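You operate a simulated robot arm through the tools that you are given. There is no shell and no other tool.

Carry out the task below with a simulated robot arm. There is one attempt and no reset: what you move stays moved.

Task
Flow-test the converter on the stand at full air and put it on the step for its reading.
Fine: blower off before you unclamp; leave the valve at full.

It is judged by the outcome, as a careful person would: the job done as asked, and still so three seconds after it is handed in. It fails if anything else is knocked over, pushed out of place, dropped, spilled or broken.

Robot
A 6-joint arm with a two-finger parallel gripper, fixed in place. Base frame: the origin is at the foot of the arm, x ahead of it, y to its left, z up. Lengths are in mm, angles in degrees, forces in N, time in s.
Its first joint turns from -166.0 to 166.0 degrees. Payload 3.91 kg.
Tool frame: the origin (TCP) lies between the finger pads and is the grasp point; the fingertips stand 30 mm ahead of it; z points along the fingers, y is the line along which they close. The gripper opens to 110 mm. The fingers are 20 mm wide and 10 mm thick; the gripper's body (48 by 112 mm) begins 55 mm behind the TCP.
Orientation is that of the tool frame in the base frame, as [roll, pitch, yaw] about the fixed x, y, z axes, in that order (R = Rz(yaw) Ry(pitch) Rx(roll)). With the fingers straight down and closing along the base's y, the tool's x points along the base's -x, its y along +y and its z along -z.

Tools
- The arm moves only by the tool send_rows. Its argument "deltas" is a list of rows, each a list of 7 numbers: the shift along the tool's x, y, z in mm, then the turn, a rotation vector about the tool's x, y, z in degrees, then the closure in counts, from 0 (fully open) to 255 (shut). In form: [[tx, ty, tz, ax, ay, az, gripper], ...]. A call has 1 to 20 rows; each row shifts and turns the commanded pose from where the row before left it, along the tool's axes as they then stand. Each row takes 0.2 s and may step no farther than 50 mm and 8.6 degrees from the row before; otherwise, or with a gripper value out of range, the whole call is refused. Where a pose cannot be reached the arm comes as near as it can. A force on the tool above 90 N (or 10 N above the force at the start of the call, whichever is more), or a blocked arm, ends the call early, and 0.2 s more pass. Each finger travels about 108 mm/s and halts on what it meets, pressing with about 21 N; the grip force reading is that of the motor and also rises with nothing between the fingers. The clock runs only during rows and for 0.2 s after the last one: add rows that do not move to give the fingers time. The reply holds the time, the measured pose of the TCP, the force on the tool along the base axes, the opening and the grip force, in the units named above and with some noise, with the torque about the TCP (base axes, N m) and any sound that the robot's microphone picked up.
- Cameras (640 x 400 px; columns grow to the right, rows downward): "scene" is fixed at [398.6, 650.2, 1561.9]; the picture's right is [-0.98, -0.21, 0.00], its down [-0.09, 0.41, -0.91] and it looks along [0.20, -0.89, -0.42] (base axes); focal length 328 px, centre (320, 200). "wrist" rides on the gripper at [72, 17, -103] in the tool frame; the picture's right is [-0.23, 0.97, 0.00], its down [-0.76, -0.18, -0.62] and it looks along [-0.61, -0.14, 0.78] (tool axes); focal length 222 px, centre (320, 200).
- get_image(camera): a new picture of that camera. It takes no simulated time.
- pixel_to_xyz(camera, pixels): for up to 12 pixels [column, row] of the newest picture of that camera ("zoom" is the newest enlarged one), the place [x, y, z] in the base frame of the surface seen there, good to about 2 mm. It takes no simulated time.
- enlarge(camera, box): a new picture of the part [left, top, right, bottom] of that camera's present view, enlarged. It takes no simulated time.
- job_done(): hands the job in; it is judged then, once.

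Leave the gripper open and the arm clear of the work at the hand-in unless told otherwise.

The tools are called by a JSON object that holds its "fn" and its "kwargs". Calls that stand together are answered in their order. send_rows: Moves the arm, as the interface text tells. Its arguments: {"type":"object","properties":{"deltas":{"type":"array","items":{"type":"array","items":{"type":"number"}}}},"required":["deltas"]} The other tools are called the same way: get_image (camera) takes a picture; pixel_to_xyz (camera, pixels) gives the place of the surface under pixels of a picture; enlarge (camera, box) takes an enlarged picture of a part of a camera's view; job_done () hands the job in.

At the start:

```text
time_s: 0.0
tcp_pos: [594.6, -37.8, 1248.7]
tcp_rot: [179.9, 0.0, 180.0]
contact_force: [0.3, 0.2, 0.0]
ft_torque: [-0.02, -0.01, 0.0]
gripper_width: 109.9
grip_force: 0.1
```

scene: 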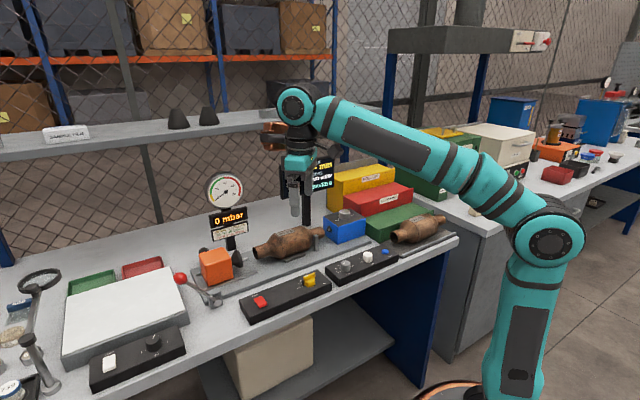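
wrist: 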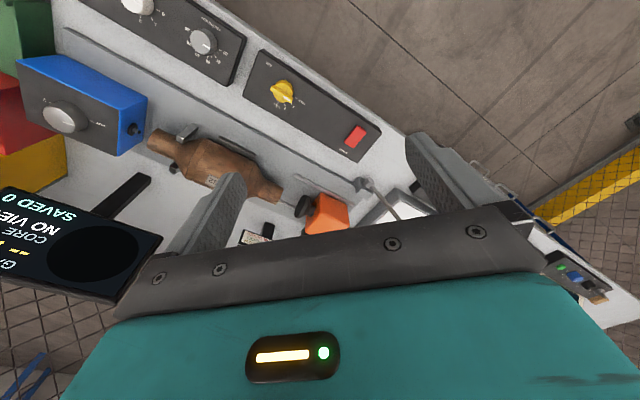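

I'll start by looking closely: the stand with the converter around pixel (290,240), the gauge at (225,190), the control boxes at (287,295) and (362,263), and the possible steps and trays.

{"fn": "enlarge", "kwargs": {"camera": "scene", "box": [160, 160, 350, 330]}}

{"fn": "enlarge", "kwargs": {"camera": "scene", "box": [300, 140, 480, 300]}}

{"fn": "enlarge", "kwargs": {"camera": "scene", "box": [0, 230, 220, 400]}}

{"fn": "enlarge", "kwargs": {"camera": "wrist", "box": [0, 0, 400, 260]}}

```text
2.35 times, centred on (255, 245) of scene
```

zoom: 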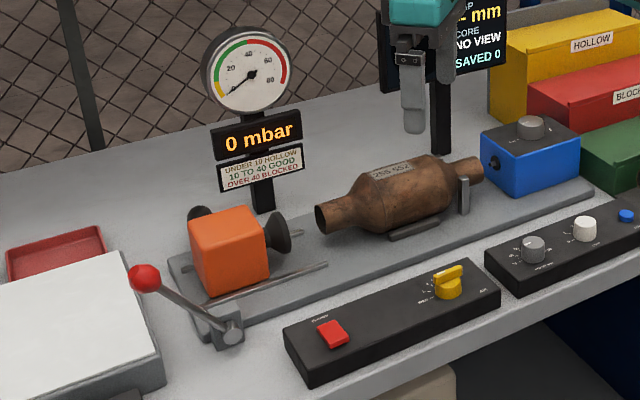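

```text
2.50 times, centred on (390, 220) of scene
```

zoom: 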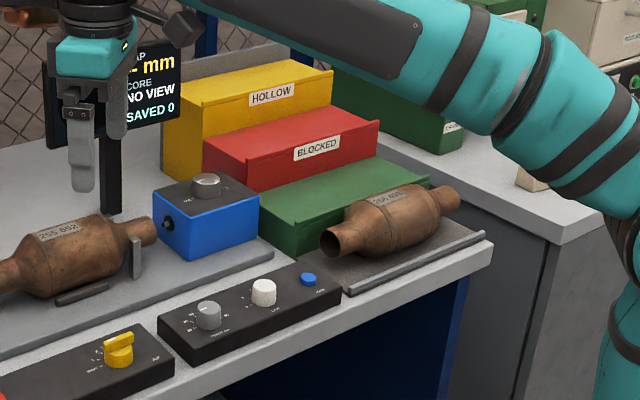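

```text
2.35 times, centred on (110, 315) of scene
```

zoom: 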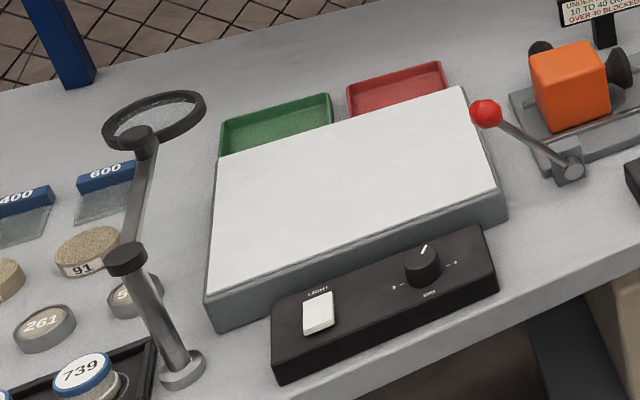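

```text
1.54 times, centred on (200, 130) of wrist
```

zoom: 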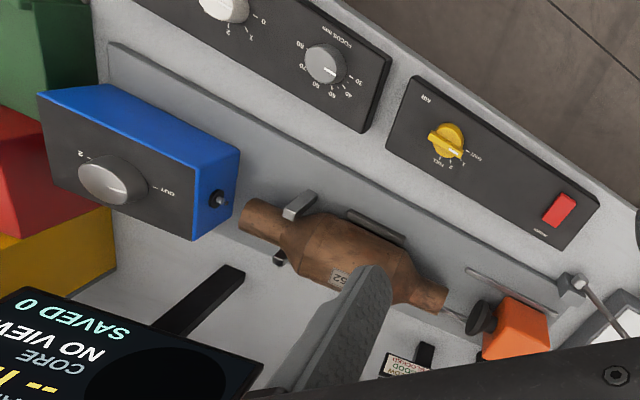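

The stand has an orange clamp block with a red-knob lever, a yellow AIR valve and a red rocker. The steps are labelled HOLLOW (yellow) and BLOCKED (red), plus a green one. I'll zoom in more to read the small markings.

{"fn": "enlarge", "kwargs": {"camera": "scene", "box": [235, 260, 335, 325]}}

{"fn": "enlarge", "kwargs": {"camera": "scene", "box": [165, 230, 265, 315]}}

{"fn": "enlarge", "kwargs": {"camera": "wrist", "box": [230, 40, 390, 170]}}

{"fn": "enlarge", "kwargs": {"camera": "wrist", "box": [120, 100, 420, 260]}}

{"fn": "enlarge", "kwargs": {"camera": "scene", "box": [200, 165, 260, 250]}}

```text
6.15 times, centred on (285, 292) of scene
```

zoom: 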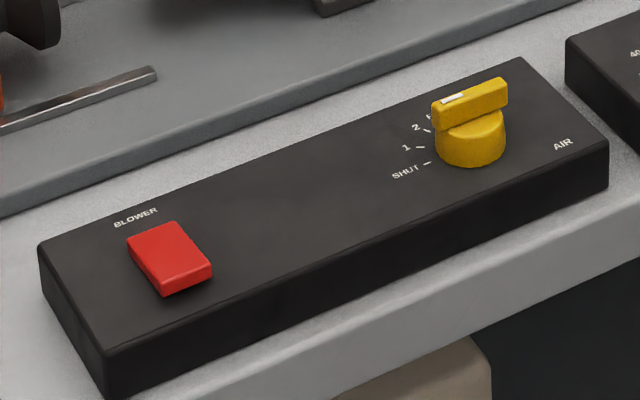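

```text
4.71 times, centred on (215, 272) of scene
```

zoom: 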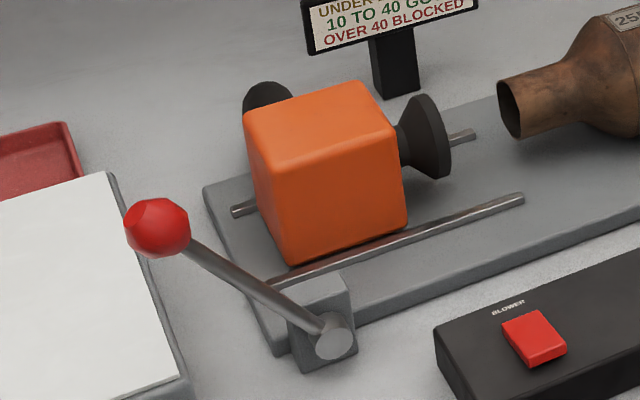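

```text
3.08 times, centred on (310, 105) of wrist
```

zoom: 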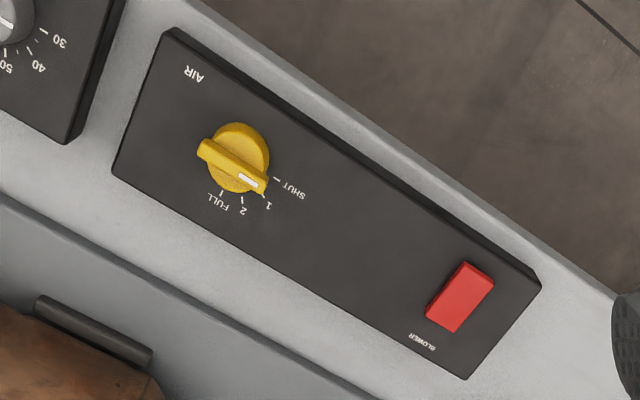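

```text
2.13 times, centred on (270, 180) of wrist
```

zoom: 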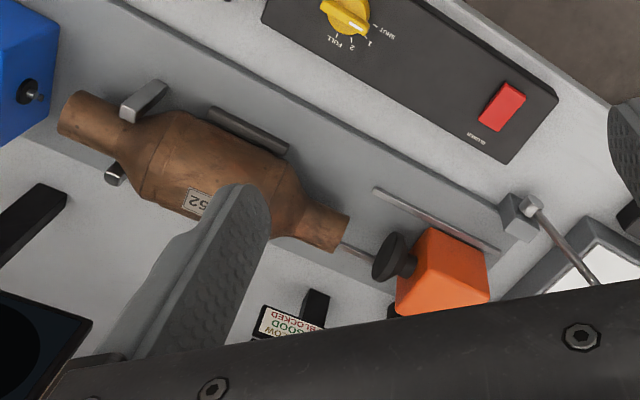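

```text
4.71 times, centred on (230, 208) of scene
```

zoom: 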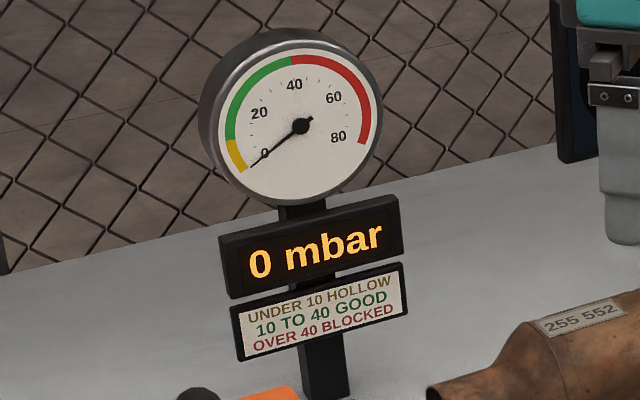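

The valve points at 1 now and needs to go to FULL. Next I'll measure coordinates in the scene view: lever ball, pivot, orange block, converter, valve knob, blower rocker and steps.

{"fn": "get_image", "kwargs": {"camera": "scene"}}

{"fn": "pixel_to_xyz", "kwargs": {"camera": "scene", "pixels": [[181, 279], [215, 298], [236, 302], [214, 258], [216, 270], [259, 258], [258, 252], [285, 240], [320, 231], [309, 280], [260, 302], [346, 216]]}}

{"fn": "enlarge", "kwargs": {"camera": "scene", "box": [165, 250, 265, 315]}}

{"fn": "pixel_to_xyz", "kwargs": {"camera": "zoom", "pixels": [[100, 170], [80, 160], [130, 200], [180, 240], [230, 290], [290, 310], [330, 325], [320, 270], [350, 250], [520, 130], [420, 100], [270, 200]]}}

```text
taken
```

scene: 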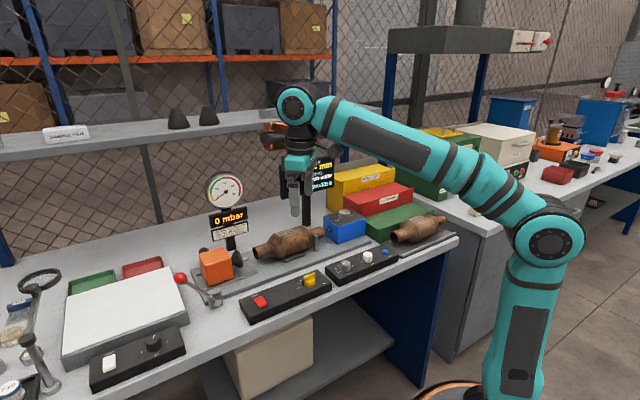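

```text
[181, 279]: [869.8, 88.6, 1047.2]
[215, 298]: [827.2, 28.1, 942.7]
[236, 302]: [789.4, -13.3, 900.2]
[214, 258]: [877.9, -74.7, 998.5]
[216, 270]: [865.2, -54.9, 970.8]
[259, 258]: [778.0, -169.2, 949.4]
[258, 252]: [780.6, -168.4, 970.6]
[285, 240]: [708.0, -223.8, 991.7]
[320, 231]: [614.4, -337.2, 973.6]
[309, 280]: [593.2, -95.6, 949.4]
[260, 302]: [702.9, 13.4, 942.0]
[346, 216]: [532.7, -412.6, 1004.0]
```

```text
6.15 times, centred on (215, 282) of scene
```

zoom: 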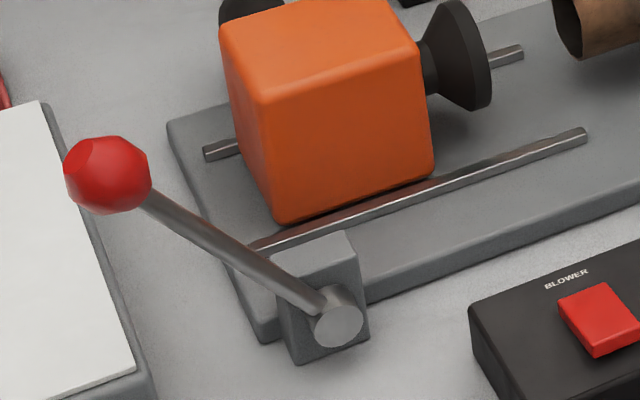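

```text
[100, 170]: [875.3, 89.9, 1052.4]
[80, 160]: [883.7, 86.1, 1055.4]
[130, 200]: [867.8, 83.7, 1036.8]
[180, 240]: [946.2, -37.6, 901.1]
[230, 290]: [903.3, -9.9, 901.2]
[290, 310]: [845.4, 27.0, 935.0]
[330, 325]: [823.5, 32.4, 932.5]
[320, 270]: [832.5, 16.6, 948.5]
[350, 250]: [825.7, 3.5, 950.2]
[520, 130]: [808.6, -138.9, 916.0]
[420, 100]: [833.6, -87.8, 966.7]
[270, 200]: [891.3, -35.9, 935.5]
```

The bench appears to be turned about 45° in the base frame. Now I'll measure the control box, converter and blue box from the wrist view.

{"fn": "get_image", "kwargs": {"camera": "wrist"}}

{"fn": "enlarge", "kwargs": {"camera": "wrist", "box": [230, 40, 390, 170]}}

{"fn": "pixel_to_xyz", "kwargs": {"camera": "zoom", "pixels": [[170, 33], [535, 285], [465, 375], [118, 172], [235, 165], [250, 185], [210, 150], [457, 298], [440, 315], [475, 275], [300, 250], [278, 180]]}}

{"fn": "enlarge", "kwargs": {"camera": "wrist", "box": [120, 100, 420, 260]}}

{"fn": "pixel_to_xyz", "kwargs": {"camera": "zoom", "pixels": [[80, 115], [115, 135], [175, 165], [230, 190], [290, 215], [335, 230], [385, 255], [440, 255], [150, 90], [115, 175], [250, 130], [215, 115]]}}

```text
taken
```

wrist: 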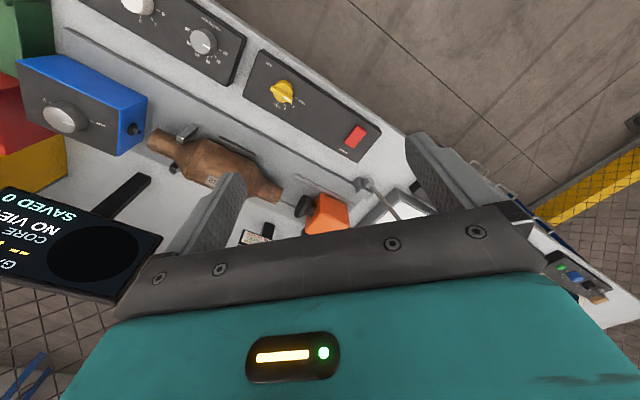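

```text
3.08 times, centred on (310, 105) of wrist
```

zoom: 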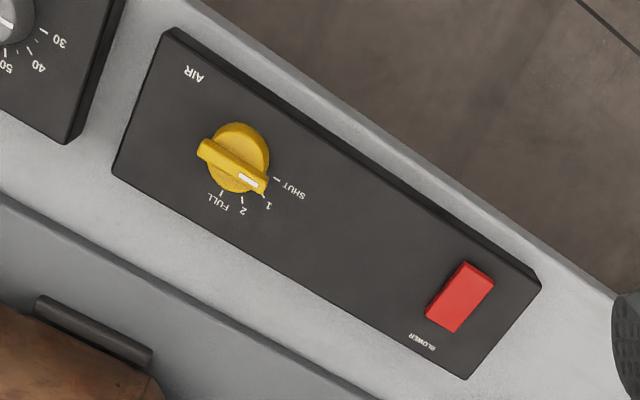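

```text
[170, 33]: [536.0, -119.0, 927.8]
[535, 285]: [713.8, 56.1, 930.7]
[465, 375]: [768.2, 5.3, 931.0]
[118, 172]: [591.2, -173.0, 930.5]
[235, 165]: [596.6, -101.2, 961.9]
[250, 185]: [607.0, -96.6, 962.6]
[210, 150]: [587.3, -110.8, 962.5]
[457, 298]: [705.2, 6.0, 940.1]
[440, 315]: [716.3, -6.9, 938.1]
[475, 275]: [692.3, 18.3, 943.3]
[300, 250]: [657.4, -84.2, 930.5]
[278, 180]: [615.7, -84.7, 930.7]
```

```text
2.13 times, centred on (270, 180) of wrist
```

zoom: 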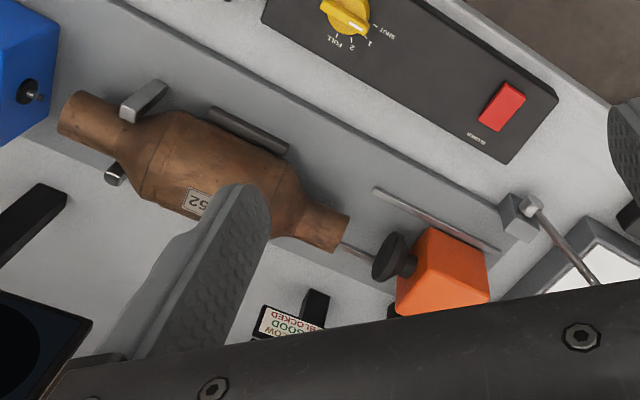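

```text
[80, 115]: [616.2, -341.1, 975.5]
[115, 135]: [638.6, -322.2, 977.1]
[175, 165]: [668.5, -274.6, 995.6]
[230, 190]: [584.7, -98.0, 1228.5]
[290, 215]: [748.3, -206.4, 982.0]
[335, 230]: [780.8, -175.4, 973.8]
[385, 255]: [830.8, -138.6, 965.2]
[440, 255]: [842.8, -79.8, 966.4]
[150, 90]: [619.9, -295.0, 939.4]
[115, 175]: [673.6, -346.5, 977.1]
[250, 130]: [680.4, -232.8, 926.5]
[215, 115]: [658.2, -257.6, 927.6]
```

I'll measure obstacles: the gauge post, the display screen, the steps, the second converter and the shelf.

{"fn": "enlarge", "kwargs": {"camera": "scene", "box": [180, 100, 480, 290]}}

{"fn": "pixel_to_xyz", "kwargs": {"camera": "scene", "pixels": [[225, 176], [225, 190], [210, 190], [230, 216], [231, 246], [307, 218], [325, 175], [332, 155], [180, 128], [210, 110], [40, 280], [30, 340]]}}

{"fn": "pixel_to_xyz", "kwargs": {"camera": "scene", "pixels": [[335, 186], [392, 168], [340, 207], [395, 182], [345, 193], [375, 194], [408, 190], [372, 212], [405, 200], [430, 212], [370, 225], [375, 240]]}}

```text
2.11 times, centred on (330, 195) of scene
```

zoom: 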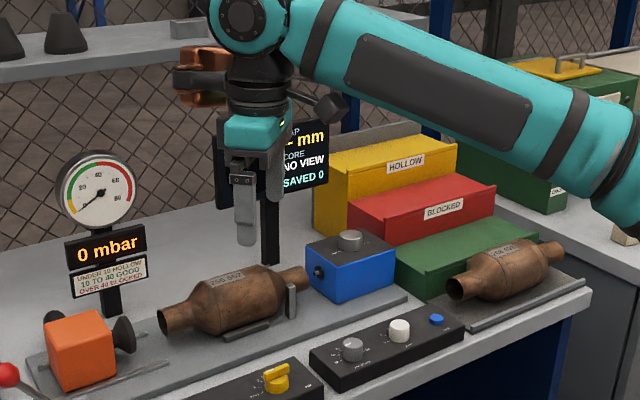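

```text
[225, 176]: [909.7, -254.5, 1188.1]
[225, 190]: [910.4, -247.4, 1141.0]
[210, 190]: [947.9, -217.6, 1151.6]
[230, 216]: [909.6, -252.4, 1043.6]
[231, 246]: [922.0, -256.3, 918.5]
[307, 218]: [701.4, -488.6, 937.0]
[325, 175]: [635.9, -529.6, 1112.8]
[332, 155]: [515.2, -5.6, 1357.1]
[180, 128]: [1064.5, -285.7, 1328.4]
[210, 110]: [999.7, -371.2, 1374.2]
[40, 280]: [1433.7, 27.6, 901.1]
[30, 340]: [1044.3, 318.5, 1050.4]
```

```text
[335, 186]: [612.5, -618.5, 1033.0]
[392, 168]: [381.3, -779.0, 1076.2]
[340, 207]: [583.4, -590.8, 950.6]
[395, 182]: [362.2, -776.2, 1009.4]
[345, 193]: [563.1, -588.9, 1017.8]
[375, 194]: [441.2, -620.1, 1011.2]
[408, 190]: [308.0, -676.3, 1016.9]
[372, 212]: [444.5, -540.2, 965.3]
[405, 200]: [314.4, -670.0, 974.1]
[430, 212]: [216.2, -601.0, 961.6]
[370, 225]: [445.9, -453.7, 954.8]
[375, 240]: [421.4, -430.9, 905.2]
```

The picture is clear enough to plan. In bench terms the lever (ball about (876,80,1045), pivot about (823,32,932)) swings right to bring the cone to the converter. First I'll turn the gripper 45° so the fingers close front-to-back across the bench, staying high.

{"fn": "send_rows", "kwargs": {"deltas": [[0, 0, 0, 0, 0, -7.5, 0], [0, 0, 0, 0, 0, -7.5, 0], [0, 0, 0, 0, 0, -7.5, 0], [0, 0, 0, 0, 0, -7.5, 0], [0, 0, 0, 0, 0, -7.5, 0], [0, 0, 0, 0, 0, -7.5, 0], [0, 0, 0, 0, 0, 0, 0]]}}

```text
time_s: 1.6
tcp_pos: [594.5, -37.2, 1249.4]
tcp_rot: [180.0, 0.0, -134.8]
contact_force: [0.2, -0.5, -0.3]
ft_torque: [-0.02, -0.02, 0.01]
gripper_width: 110.0
grip_force: 0.1
```

The rotation went as planned. Next I'll move towards a point above the stand's front left, at about (760,-20,1200), for a closer look.

{"fn": "send_rows", "kwargs": {"deltas": [[-32.3, -26.3, 12.3, 0, 0, 0, 0], [-32.3, -26.3, 12.3, 0, 0, 0, 0], [-32.3, -26.3, 12.3, 0, 0, 0, 0], [-32.3, -26.3, 12.3, 0, 0, 0, 0], [0, 0, 0, 0, 0, 0, 0]]}}

{"fn": "get_image", "kwargs": {"camera": "wrist"}}

{"fn": "get_image", "kwargs": {"camera": "scene"}}

```text
time_s: 2.8
tcp_pos: [760.0, -20.5, 1199.2]
tcp_rot: [-180.0, 0.0, -135.0]
contact_force: [-0.3, -0.6, -0.1]
ft_torque: [-0.05, 0.03, -0.01]
gripper_width: 109.8
grip_force: 0.0
```

```text
taken
```

wrist: 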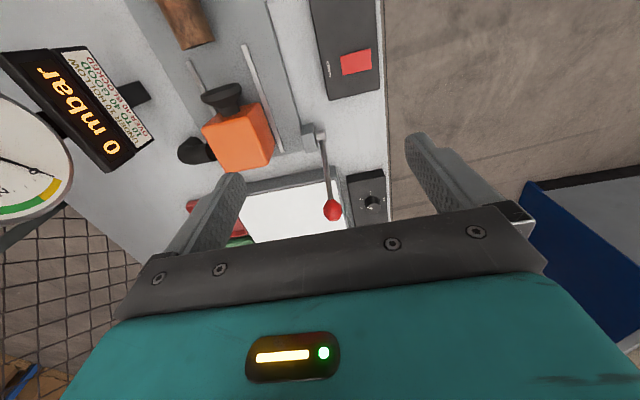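

```text
taken
```

scene: 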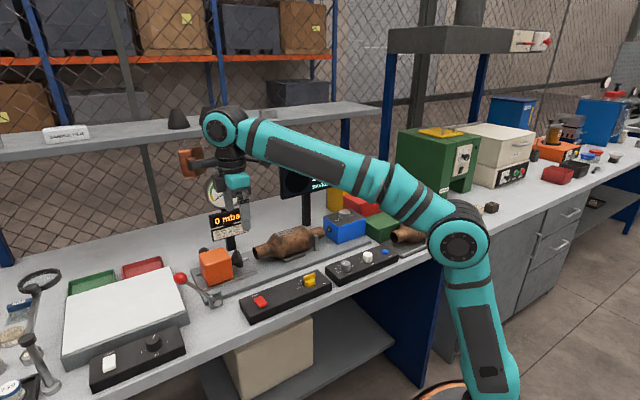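

Good view: the lever ball is at (332,210), its pivot at (313,135), the orange block at (240,138) and the cone at (222,98). I'll zoom in and measure them.

{"fn": "enlarge", "kwargs": {"camera": "wrist", "box": [150, 0, 400, 230]}}

{"fn": "pixel_to_xyz", "kwargs": {"camera": "wrist", "pixels": [[332, 210], [328, 205], [337, 214], [326, 180], [322, 155], [310, 138], [316, 130], [240, 130], [222, 97], [222, 88], [186, 25], [195, 42]]}}

{"fn": "pixel_to_xyz", "kwargs": {"camera": "wrist", "pixels": [[215, 165], [260, 160], [272, 150], [250, 110], [205, 128], [242, 45], [270, 100], [285, 150], [190, 150], [137, 95], [110, 100], [60, 130]]}}

```text
1.74 times, centred on (275, 115) of wrist
```

zoom: 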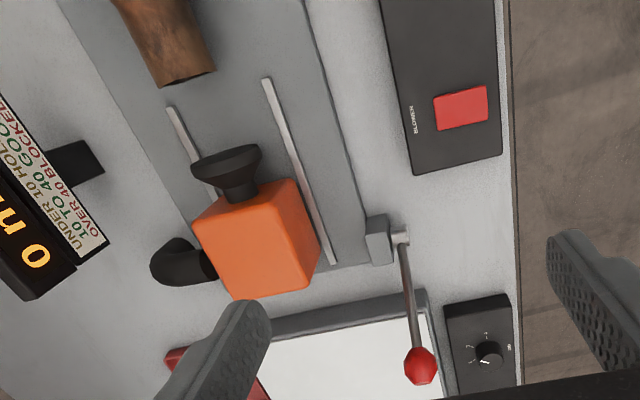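

```text
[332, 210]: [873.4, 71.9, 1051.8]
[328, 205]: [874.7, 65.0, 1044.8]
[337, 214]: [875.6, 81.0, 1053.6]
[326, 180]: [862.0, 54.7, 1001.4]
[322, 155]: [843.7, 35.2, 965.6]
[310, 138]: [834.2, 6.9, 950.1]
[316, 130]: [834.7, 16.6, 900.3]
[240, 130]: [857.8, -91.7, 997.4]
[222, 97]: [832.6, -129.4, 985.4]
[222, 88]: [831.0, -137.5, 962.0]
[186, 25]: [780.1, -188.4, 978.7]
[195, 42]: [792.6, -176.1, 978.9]
```

```text
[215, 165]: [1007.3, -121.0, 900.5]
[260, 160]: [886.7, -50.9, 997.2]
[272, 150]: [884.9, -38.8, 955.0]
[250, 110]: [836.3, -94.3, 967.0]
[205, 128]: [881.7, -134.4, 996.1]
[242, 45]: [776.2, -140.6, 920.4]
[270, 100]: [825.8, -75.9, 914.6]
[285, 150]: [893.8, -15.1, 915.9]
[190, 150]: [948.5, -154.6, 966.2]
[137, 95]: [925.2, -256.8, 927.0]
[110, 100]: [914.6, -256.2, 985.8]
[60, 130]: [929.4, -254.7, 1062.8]
```

Combining the two views puts the ball centre at about (883,79,1040) with a radius near 17 mm, and the gap from cone to converter at about 55 mm. I'll move above the ball with the fingers partly closed, at about TCP z 1110.

{"fn": "send_rows", "kwargs": {"deltas": [[-31.4, -3.4, 17.8, 0, 0, 0, 100], [-31.4, -3.4, 17.8, 0, 0, 0, 100], [-31.4, -3.4, 17.8, 0, 0, 0, 100], [-31.4, -3.4, 17.8, 0, 0, 0, 100], [-31.4, -3.4, 17.8, 0, 0, 0, 100], [0, 0, 0, 0, 0, 0, 100]]}}

{"fn": "get_image", "kwargs": {"camera": "wrist"}}

{"fn": "enlarge", "kwargs": {"camera": "scene", "box": [120, 150, 300, 330]}}

```text
time_s: 4.2
tcp_pos: [884.9, 78.2, 1109.5]
tcp_rot: [-180.0, 0.1, -135.1]
contact_force: [-0.3, 0.2, -1.2]
ft_torque: [0.01, -0.05, 0.03]
gripper_width: 67.0
grip_force: 0.1
```

```text
taken
```

wrist: 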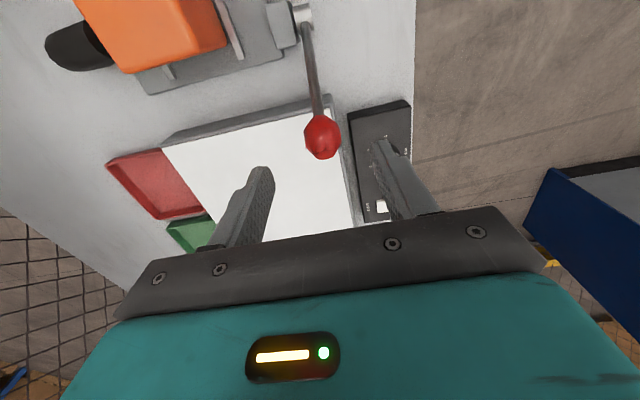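

```text
2.22 times, centred on (210, 240) of scene
```

zoom: 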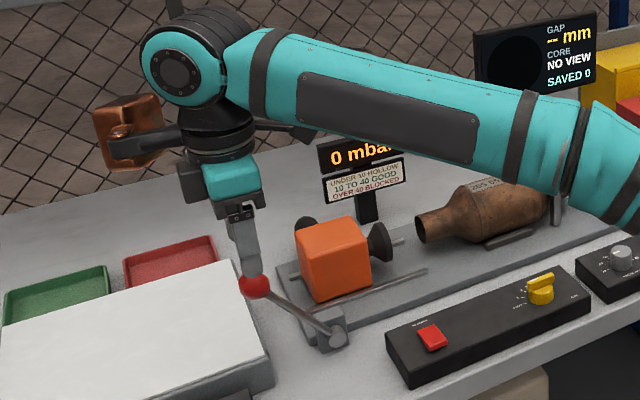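

The gripper is above the ball. There's a copper block hanging off the wrist, at zoom pixel (128,135), that I need to understand before working near obstacles. I'll also remeasure the ball.

{"fn": "pixel_to_xyz", "kwargs": {"camera": "zoom", "pixels": [[128, 135], [105, 120], [150, 160], [190, 150], [175, 70], [225, 170], [255, 287], [250, 283], [245, 250], [460, 120], [310, 90], [205, 120]]}}

{"fn": "pixel_to_xyz", "kwargs": {"camera": "wrist", "pixels": [[322, 137], [310, 130], [335, 140], [315, 110], [310, 70], [305, 35], [230, 150], [170, 180], [380, 120], [340, 105]]}}

{"fn": "enlarge", "kwargs": {"camera": "scene", "box": [130, 140, 230, 240]}}

```text
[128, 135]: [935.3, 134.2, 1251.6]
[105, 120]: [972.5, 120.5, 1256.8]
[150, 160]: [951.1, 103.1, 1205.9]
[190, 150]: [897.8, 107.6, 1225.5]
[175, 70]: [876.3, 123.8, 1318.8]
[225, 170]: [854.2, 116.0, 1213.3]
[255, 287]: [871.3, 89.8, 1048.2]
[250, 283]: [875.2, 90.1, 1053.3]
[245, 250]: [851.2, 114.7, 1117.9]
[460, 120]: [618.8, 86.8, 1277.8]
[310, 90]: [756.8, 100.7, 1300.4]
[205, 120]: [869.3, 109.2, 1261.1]
```

```text
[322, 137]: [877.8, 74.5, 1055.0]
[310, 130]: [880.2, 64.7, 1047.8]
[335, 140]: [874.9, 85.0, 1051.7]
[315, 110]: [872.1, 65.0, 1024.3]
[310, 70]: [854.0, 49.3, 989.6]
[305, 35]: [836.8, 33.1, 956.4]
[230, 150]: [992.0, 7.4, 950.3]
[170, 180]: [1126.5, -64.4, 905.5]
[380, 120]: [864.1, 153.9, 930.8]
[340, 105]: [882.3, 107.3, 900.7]
```

```text
4.00 times, centred on (180, 190) of scene
```

zoom: 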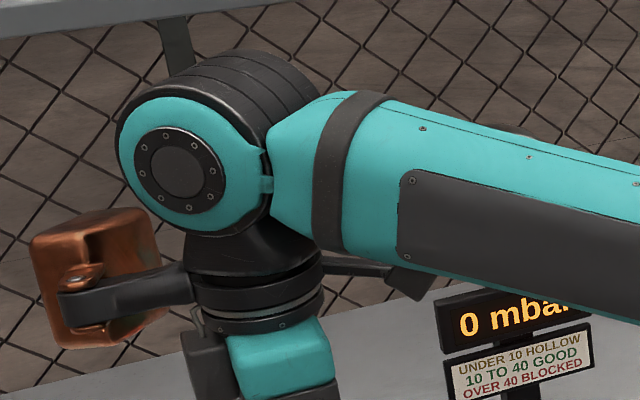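

The copper block sits about 95–150 mm above the grasp point on the gripper's left side, so I'll watch it near the gauge. The ball centre is confirmed at about (883,78,1040). Now I'll descend over it and close.

{"fn": "send_rows", "kwargs": {"deltas": [[0.6, 0.6, 23, 0, 0, 0, 100], [0.4, 0.4, 23, 0, 0, 0, 100], [0, 0, 22, 0, 0, 0, 100], [0, 0, 0, 0, 0, 0, 100]]}}

{"fn": "get_image", "kwargs": {"camera": "wrist"}}

{"fn": "enlarge", "kwargs": {"camera": "scene", "box": [130, 200, 290, 330]}}

```text
time_s: 5.2
tcp_pos: [882.9, 77.2, 1043.2]
tcp_rot: [-180.0, 0.2, -134.9]
contact_force: [-0.3, -0.4, 0.2]
ft_torque: [0.01, 0.02, 0.01]
gripper_width: 66.9
grip_force: 0.2
```

```text
taken
```

wrist: 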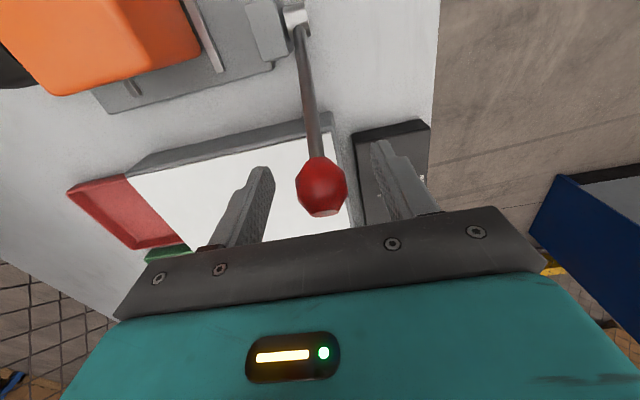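

```text
3.08 times, centred on (210, 265) of scene
```

zoom: 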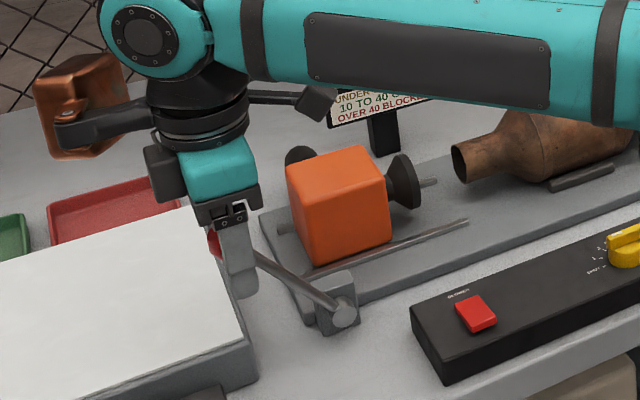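

The ball sits right at the grasp point: (321,186) against a predicted (320,189). Now closing on it.

{"fn": "send_rows", "kwargs": {"deltas": [[0, 0, 0, 0, 0, 0, 180], [0, 0, 0, 0, 0, 0, 255], [0, 0, 0, 0, 0, 0, 255], [0, 0, 0, 0, 0, 0, 255]]}}

```text
time_s: 6.2
tcp_pos: [882.1, 78.5, 1043.3]
tcp_rot: [-180.0, 0.0, -134.9]
contact_force: [-11.5, 3.3, -6.7]
ft_torque: [-0.07, -0.02, 0.01]
gripper_width: 29.6
grip_force: 45.4
```

Gripped at 29.6 mm. Now I'll swing the lever to the right along its arc (radius about 133 mm), a few steps at a time, checking force.

{"fn": "send_rows", "kwargs": {"deltas": [[11.9, 0, -7.2, 0, 0, 0, 255], [12.6, 0, -5.8, 0, 0, 0, 255], [13.1, 0, -4.6, 0, 0, 0, 255], [0, 0, 0, 0, 0, 0, 255]]}}

{"fn": "enlarge", "kwargs": {"camera": "scene", "box": [130, 200, 290, 330]}}

```text
time_s: 7.2
tcp_pos: [855.9, 52.7, 1061.1]
tcp_rot: [-179.9, 0.2, -135.0]
contact_force: [0.6, 10.0, -0.8]
ft_torque: [0.75, -0.49, -0.11]
gripper_width: 29.5
grip_force: 45.0
```

```text
3.08 times, centred on (210, 265) of scene
```

zoom: 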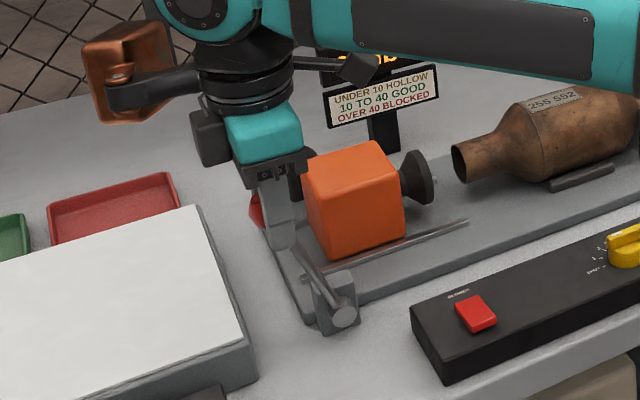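

The lever follows and the orange carriage is moving right. I'll continue along the arc past vertical.

{"fn": "send_rows", "kwargs": {"deltas": [[13.6, 0, -3.1, 0, 0, 0, 255], [13.7, 0, -1.7, 0, 0, 0, 255], [13.9, 0, -0.2, 0, 0, 0, 255], [0, 0, 0, 0, 0, 0, 255]]}}

{"fn": "enlarge", "kwargs": {"camera": "scene", "box": [130, 200, 290, 330]}}

```text
time_s: 8.2
tcp_pos: [826.5, 22.3, 1067.8]
tcp_rot: [-179.9, 0.1, -135.0]
contact_force: [3.1, 9.1, 10.6]
ft_torque: [1.0, -0.81, 0.04]
gripper_width: 29.4
grip_force: 44.4
```

```text
3.08 times, centred on (210, 265) of scene
```

zoom: 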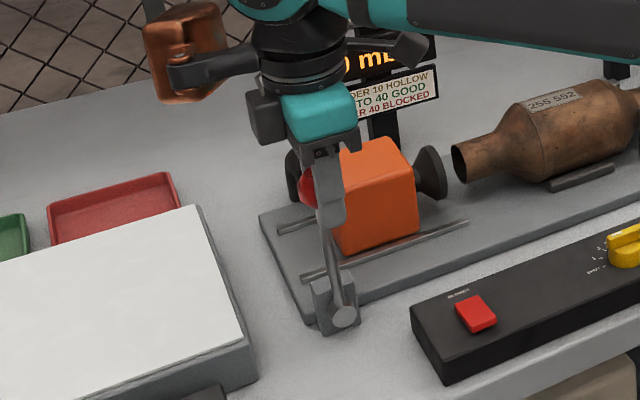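

The lever is now near vertical and the cone is getting close to the converter. Continuing to the right and down.

{"fn": "send_rows", "kwargs": {"deltas": [[13.9, 0, 0.6, 0, 0, 0, 255], [13.6, 0, 2.2, 0, 0, 0, 255], [13.3, 0, 3.8, 0, 0, 0, 255], [0, 0, 0, 0, 0, 0, 255]]}}

{"fn": "enlarge", "kwargs": {"camera": "scene", "box": [150, 200, 310, 330]}}

```text
time_s: 9.2
tcp_pos: [796.3, -7.7, 1058.9]
tcp_rot: [180.0, 0.1, -135.0]
contact_force: [-2.8, 9.1, 8.1]
ft_torque: [0.57, -0.59, 0.2]
gripper_width: 29.3
grip_force: 45.2
```

```text
3.08 times, centred on (230, 265) of scene
```

zoom: 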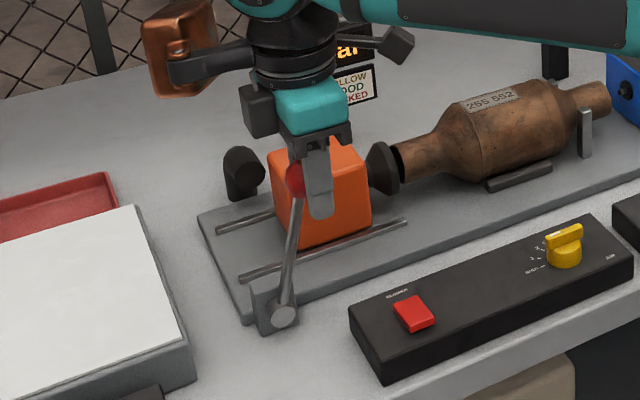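

The cone is nearly at the converter's end. I'll keep going one or two steps at a time, watching for resistance.

{"fn": "send_rows", "kwargs": {"deltas": [[6.5, 0, 2.4, 0, 0, 0, 255], [6.3, 0, 2.8, 0, 0, 0, 255], [0, 0, 0, 0, 0, 0, 255]]}}

{"fn": "enlarge", "kwargs": {"camera": "scene", "box": [150, 200, 310, 330]}}

```text
time_s: 10.0
tcp_pos: [787.9, -15.0, 1056.1]
tcp_rot: [180.0, 0.1, -135.0]
contact_force: [-1.5, 8.9, 9.9]
ft_torque: [0.86, -0.86, 0.01]
gripper_width: 29.3
grip_force: 44.8
```

```text
3.08 times, centred on (230, 265) of scene
```

zoom: 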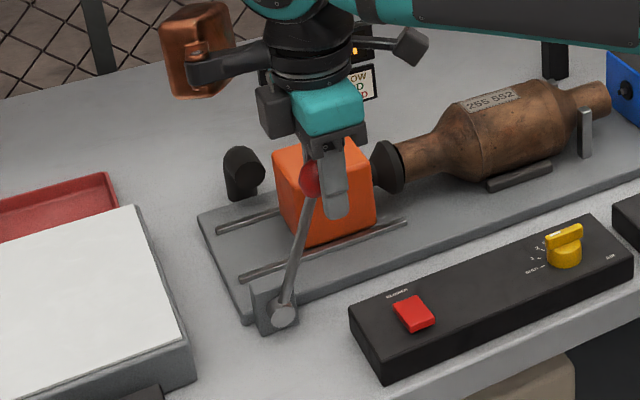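

The cone now looks in contact with the pipe end. Continuing gently to find the clamped end stop.

{"fn": "send_rows", "kwargs": {"deltas": [[6.2, 0, 3.2, 0, 0, 0, 255], [5.9, 0, 3.6, 0, 0, 0, 255], [0, 0, 0, 0, 0, 0, 255]]}}

{"fn": "enlarge", "kwargs": {"camera": "scene", "box": [150, 200, 310, 330]}}

```text
time_s: 10.8
tcp_pos: [778.6, -24.3, 1046.8]
tcp_rot: [-180.0, 0.1, -135.0]
contact_force: [-4.7, 5.9, 12.9]
ft_torque: [0.91, -0.75, 0.22]
gripper_width: 29.3
grip_force: 44.8
```

```text
3.08 times, centred on (230, 265) of scene
```

zoom: 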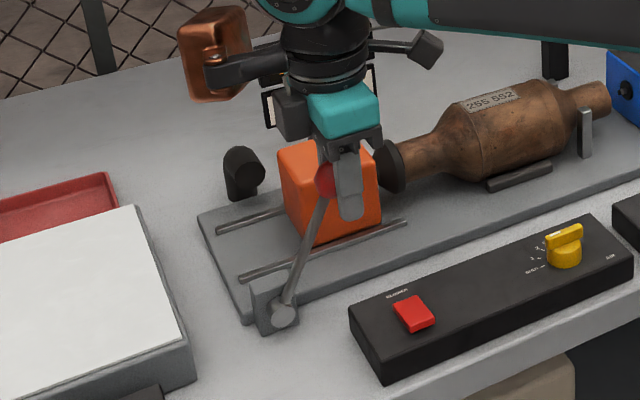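

No firm stop yet, with force still small. Two more small steps.

{"fn": "send_rows", "kwargs": {"deltas": [[5.8, 0, 3.8, 0, 0, 0, 255], [5.6, 0, 4.1, 0, 0, 0, 255], [0, 0, 0, 0, 0, 0, 255]]}}

{"fn": "enlarge", "kwargs": {"camera": "scene", "box": [150, 200, 310, 330]}}

```text
time_s: 11.6
tcp_pos: [771.4, -31.5, 1039.8]
tcp_rot: [-179.9, 0.0, -135.1]
contact_force: [-7.2, 1.0, 14.6]
ft_torque: [0.92, -0.77, 0.18]
gripper_width: 29.7
grip_force: 45.0
```

```text
3.08 times, centred on (230, 265) of scene
```

zoom: 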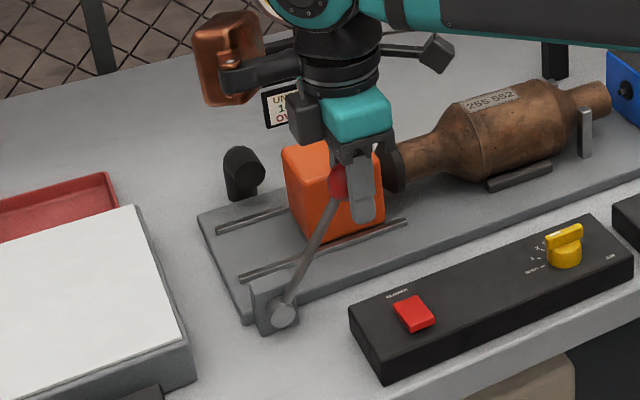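

The lever is still moving freely at about +37° and the converter has not shifted. I'll take a few more small steps to find the stop.

{"fn": "send_rows", "kwargs": {"deltas": [[5.4, 0, 4.4, 0, 0, 0, 255], [5.1, 0, 4.7, 0, 0, 0, 255], [0, 0, 0, 0, 0, 0, 255]]}}

{"fn": "enlarge", "kwargs": {"camera": "scene", "box": [150, 200, 310, 330]}}

```text
time_s: 12.4
tcp_pos: [764.6, -38.5, 1028.6]
tcp_rot: [180.0, 0.2, -135.0]
contact_force: [14.9, 13.4, 24.5]
ft_torque: [0.06, -0.03, 0.15]
gripper_width: 29.7
grip_force: 45.3
```

```text
3.08 times, centred on (230, 265) of scene
```

zoom: 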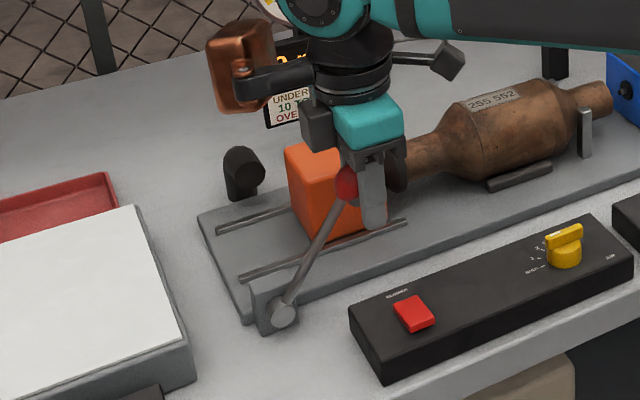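

Resistance has risen (about 20 N back along the lever's motion), so this may be the stop. One more tiny push to confirm it's firm.

{"fn": "send_rows", "kwargs": {"deltas": [[2.4, 0, 2.4, 0, 0, 0, 255], [0, 0, 0, 0, 0, 0, 255]]}}

{"fn": "get_image", "kwargs": {"camera": "wrist"}}

{"fn": "enlarge", "kwargs": {"camera": "scene", "box": [190, 220, 290, 310]}}

```text
time_s: 13.0
tcp_pos: [763.2, -40.1, 1027.0]
tcp_rot: [179.9, 0.1, -135.0]
contact_force: [19.9, 18.4, 23.2]
ft_torque: [-0.05, 0.01, 0.05]
gripper_width: 29.2
grip_force: 45.0
```

```text
taken
```

wrist: 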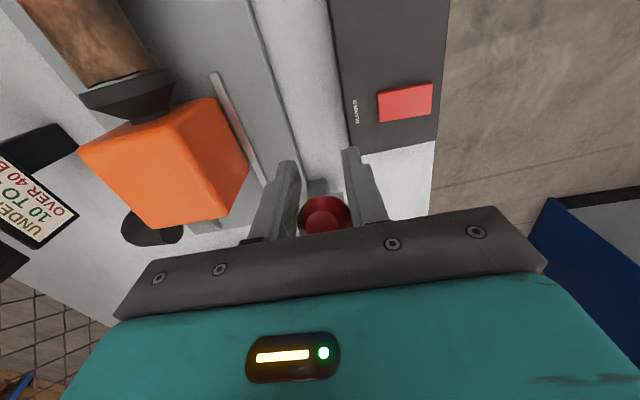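

```text
4.44 times, centred on (240, 265) of scene
```

zoom: 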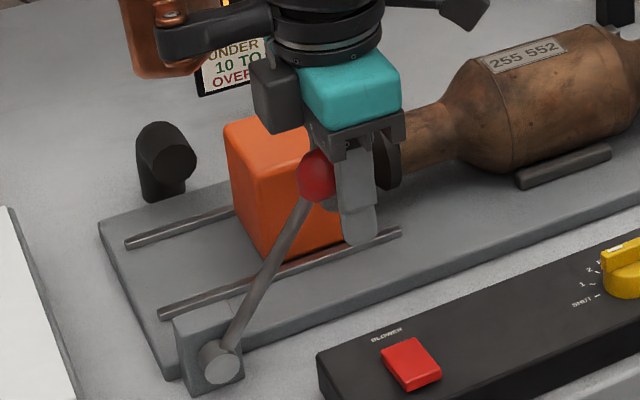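

The fingers have slipped slightly past the ball, so the lever is at a firm stop and the cone is seated on the pipe. I'll open the fingers and see whether the lever stays.

{"fn": "send_rows", "kwargs": {"deltas": [[0, 0, 0, 0, 0, 0, 120], [0, 0, 0, 0, 0, 0, 100], [0, 0, 0, 0, 0, 0, 100]]}}

{"fn": "get_image", "kwargs": {"camera": "wrist"}}

{"fn": "enlarge", "kwargs": {"camera": "scene", "box": [190, 220, 290, 310]}}

```text
time_s: 13.8
tcp_pos: [763.1, -42.1, 1027.2]
tcp_rot: [180.0, 0.1, -135.1]
contact_force: [-0.4, -0.2, -0.2]
ft_torque: [0.01, -0.01, 0.03]
gripper_width: 66.9
grip_force: 0.1
```

```text
taken
```

wrist: 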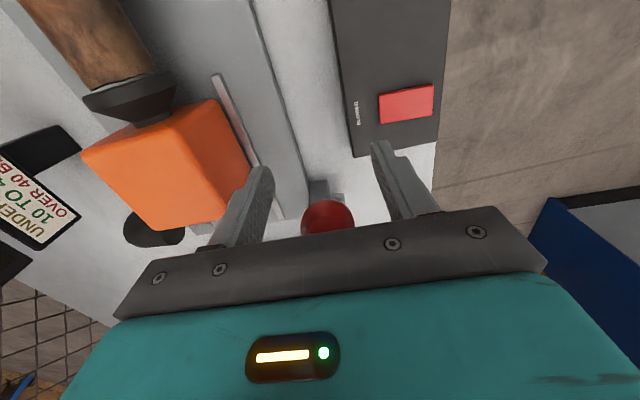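

```text
4.44 times, centred on (240, 265) of scene
```

zoom: 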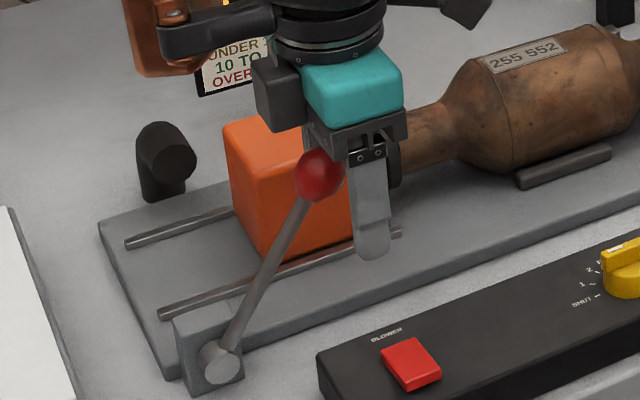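

The lever stays where I left it with no force on the tool. I'll raise the gripper straight up and check the clamp from above.

{"fn": "send_rows", "kwargs": {"deltas": [[0, 0, -40, 0, 0, 0, 100], [0, 0, -45, 0, 0, 0, 100], [0, 0, -45, 0, 0, 0, 100], [0, 0, -40, 0, 0, 0, 100], [0, 0, 0, 0, 0, 0, 0]]}}

{"fn": "get_image", "kwargs": {"camera": "wrist"}}

{"fn": "enlarge", "kwargs": {"camera": "wrist", "box": [100, 0, 400, 230]}}

{"fn": "enlarge", "kwargs": {"camera": "scene", "box": [160, 200, 340, 320]}}

```text
time_s: 15.0
tcp_pos: [763.6, -38.7, 1195.4]
tcp_rot: [-180.0, 0.2, -135.0]
contact_force: [0.2, 0.1, -0.6]
ft_torque: [0.03, 0.0, 0.0]
gripper_width: 110.0
grip_force: 0.0
```

```text
taken
```

wrist: 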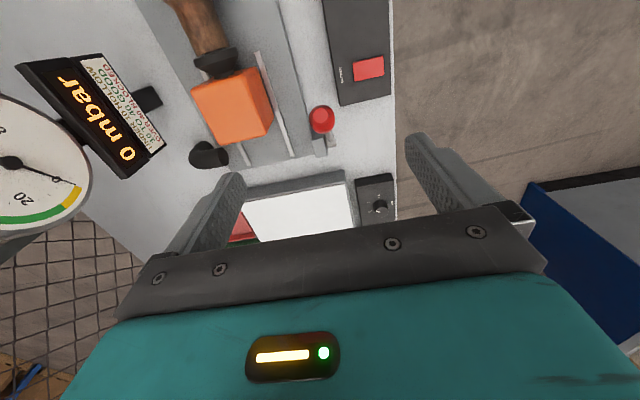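

```text
1.74 times, centred on (250, 115) of wrist
```

zoom: 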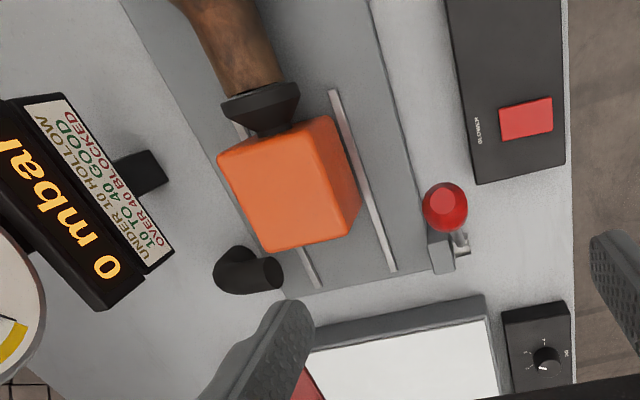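

```text
3.33 times, centred on (250, 260) of scene
```

zoom: 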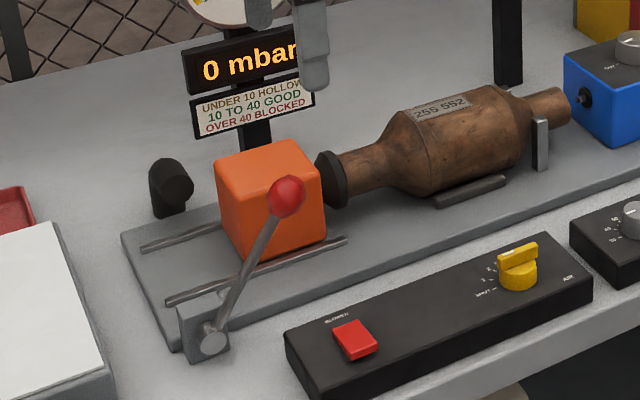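

Clamp is on: the cone covers the pipe end. I'll record the lever ball's position for later, then move over the yellow valve at about (597,-101) to see its markings from close up.

{"fn": "pixel_to_xyz", "kwargs": {"camera": "wrist", "pixels": [[321, 120], [320, 116], [240, 95], [217, 60], [195, 20], [368, 70], [355, 73], [382, 66], [318, 148], [330, 140]]}}

{"fn": "send_rows", "kwargs": {"deltas": [[32.4, 14.8, 19, 0, 0, 0, 0], [32.4, 14.8, 19, 0, 0, 0, 0], [32.4, 14.8, 19, 0, 0, 0, 0], [32.4, 14.8, 19, 0, 0, 0, 0], [32.4, 14.8, 19, 0, 0, 0, 0], [0, 0, 0, 0, 0, 0, 0]]}}

{"fn": "get_image", "kwargs": {"camera": "wrist"}}

{"fn": "enlarge", "kwargs": {"camera": "wrist", "box": [220, 40, 420, 200]}}

```text
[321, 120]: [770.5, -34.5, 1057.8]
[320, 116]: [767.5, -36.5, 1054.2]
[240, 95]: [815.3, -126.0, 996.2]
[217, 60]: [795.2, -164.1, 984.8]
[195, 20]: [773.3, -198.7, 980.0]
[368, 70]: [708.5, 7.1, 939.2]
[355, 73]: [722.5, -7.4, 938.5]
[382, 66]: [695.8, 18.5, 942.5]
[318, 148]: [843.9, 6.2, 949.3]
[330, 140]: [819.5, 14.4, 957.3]
```

```text
time_s: 16.4
tcp_pos: [593.4, -102.6, 1104.6]
tcp_rot: [-179.9, 0.1, -135.0]
contact_force: [0.1, 0.9, 0.7]
ft_torque: [-0.03, 0.0, 0.02]
gripper_width: 110.1
grip_force: 0.0
```

```text
taken
```

wrist: 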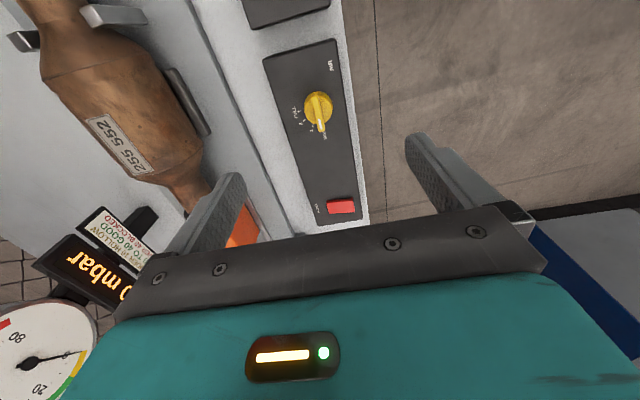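

```text
2.50 times, centred on (320, 120) of wrist
```

zoom: 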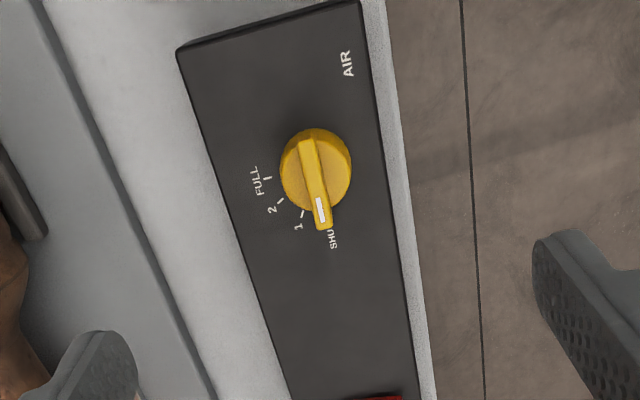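

I'll measure the bar ends, knob rim and tick marks in this zoom.

{"fn": "pixel_to_xyz", "kwargs": {"camera": "zoom", "pixels": [[306, 146], [314, 183], [321, 210], [324, 224], [304, 180], [323, 178], [268, 178], [280, 201], [303, 214], [257, 187], [272, 210], [299, 225]]}}

{"fn": "enlarge", "kwargs": {"camera": "wrist", "box": [280, 80, 360, 150]}}

{"fn": "pixel_to_xyz", "kwargs": {"camera": "zoom", "pixels": [[230, 90], [250, 140], [275, 195], [295, 250], [320, 320], [340, 360], [220, 200], [330, 170], [225, 280], [380, 180], [300, 80], [190, 200]]}}

```text
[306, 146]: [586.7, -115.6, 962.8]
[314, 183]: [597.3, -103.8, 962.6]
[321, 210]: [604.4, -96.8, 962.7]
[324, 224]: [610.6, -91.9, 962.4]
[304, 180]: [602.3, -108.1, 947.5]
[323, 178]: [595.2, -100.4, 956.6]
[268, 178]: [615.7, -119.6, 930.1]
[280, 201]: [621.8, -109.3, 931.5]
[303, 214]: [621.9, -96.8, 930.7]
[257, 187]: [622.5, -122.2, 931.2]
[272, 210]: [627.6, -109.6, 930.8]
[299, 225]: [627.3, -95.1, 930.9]
```

```text
5.71 times, centred on (320, 115) of wrist
```

zoom: 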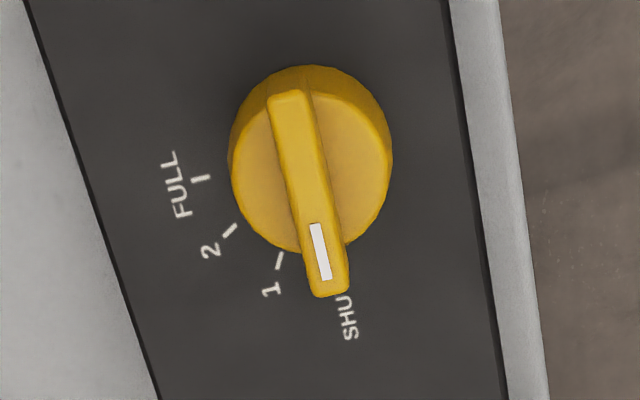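

```text
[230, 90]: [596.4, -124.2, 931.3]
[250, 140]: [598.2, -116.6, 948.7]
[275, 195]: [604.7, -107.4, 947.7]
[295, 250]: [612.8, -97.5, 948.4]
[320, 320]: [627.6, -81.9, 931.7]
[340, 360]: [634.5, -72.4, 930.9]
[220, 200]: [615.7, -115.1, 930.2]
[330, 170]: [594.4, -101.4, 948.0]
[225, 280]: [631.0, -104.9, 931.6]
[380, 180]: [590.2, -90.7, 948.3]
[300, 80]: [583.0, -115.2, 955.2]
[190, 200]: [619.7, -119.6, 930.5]
```

The measurements show the bar at 45°, so the valve currently points at SHUT. The tick for 1 is at +15°, 2 at −15° and FULL at −45°. The axis is at about (598.5,−103.1), with the bar top at z 962.6 and the disc top at z 948. I need to turn it 90° clockwise from above. First I'll line up and descend partway with the fingers partly closed.

{"fn": "send_rows", "kwargs": {"deltas": [[-3.2, -4.0, 0, 0, 0, 0, 150], [0, 0, 40, 0, 0, 0, 150], [0, 0, 40, 0, 0, 0, 150], [0, 0, 20, 0, 0, 0, 150], [0, 0, 0, 0, 0, 0, 150], [0, 0, 0, 0, 0, 0, 150]]}}

{"fn": "get_image", "kwargs": {"camera": "wrist"}}

{"fn": "enlarge", "kwargs": {"camera": "scene", "box": [250, 220, 370, 310]}}

```text
time_s: 17.8
tcp_pos: [599.7, -104.3, 1004.0]
tcp_rot: [179.9, 0.1, -134.9]
contact_force: [0.6, 0.9, 0.5]
ft_torque: [0.05, 0.0, -0.02]
gripper_width: 45.3
grip_force: 0.1
```

```text
taken
```

wrist: 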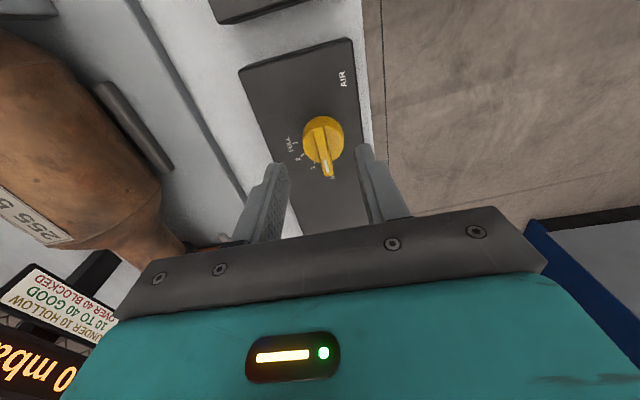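

```text
4.44 times, centred on (310, 265) of scene
```

zoom: 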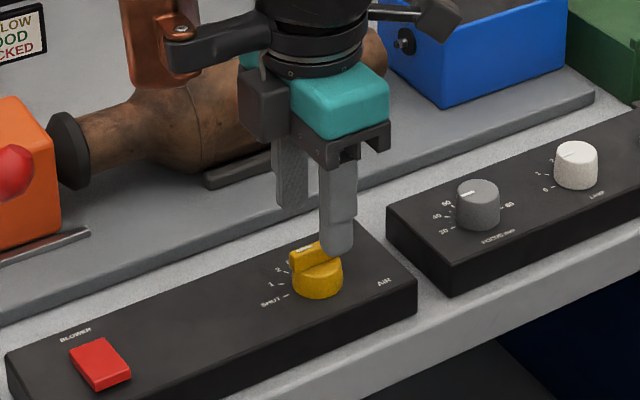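

I'll check the alignment of the bar with the grasp axis at this height.

{"fn": "enlarge", "kwargs": {"camera": "wrist", "box": [260, 100, 380, 200]}}

{"fn": "pixel_to_xyz", "kwargs": {"camera": "zoom", "pixels": [[310, 80], [325, 150], [340, 220], [350, 280], [315, 150], [340, 150], [230, 175], [225, 220], [240, 260], [270, 110], [390, 140], [330, 320]]}}

```text
4.00 times, centred on (320, 150) of wrist
```

zoom: 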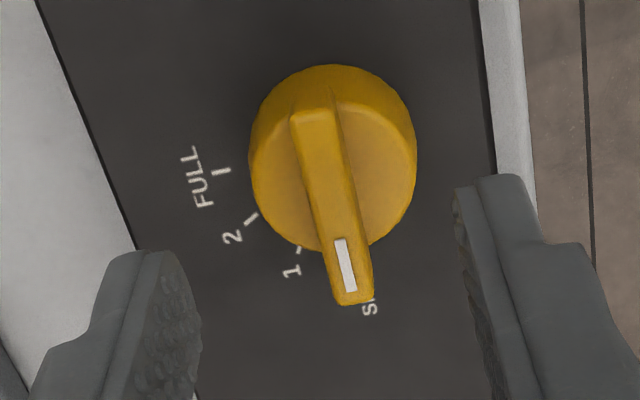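

```text
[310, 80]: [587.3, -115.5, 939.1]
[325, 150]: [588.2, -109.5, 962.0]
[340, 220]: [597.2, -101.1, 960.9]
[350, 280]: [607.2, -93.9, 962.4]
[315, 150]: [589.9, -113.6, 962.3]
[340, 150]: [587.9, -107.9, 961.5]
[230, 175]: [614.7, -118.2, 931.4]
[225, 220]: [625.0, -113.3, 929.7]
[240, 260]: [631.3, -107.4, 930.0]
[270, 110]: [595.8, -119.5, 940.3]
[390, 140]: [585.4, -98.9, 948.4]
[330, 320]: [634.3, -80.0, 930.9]
```

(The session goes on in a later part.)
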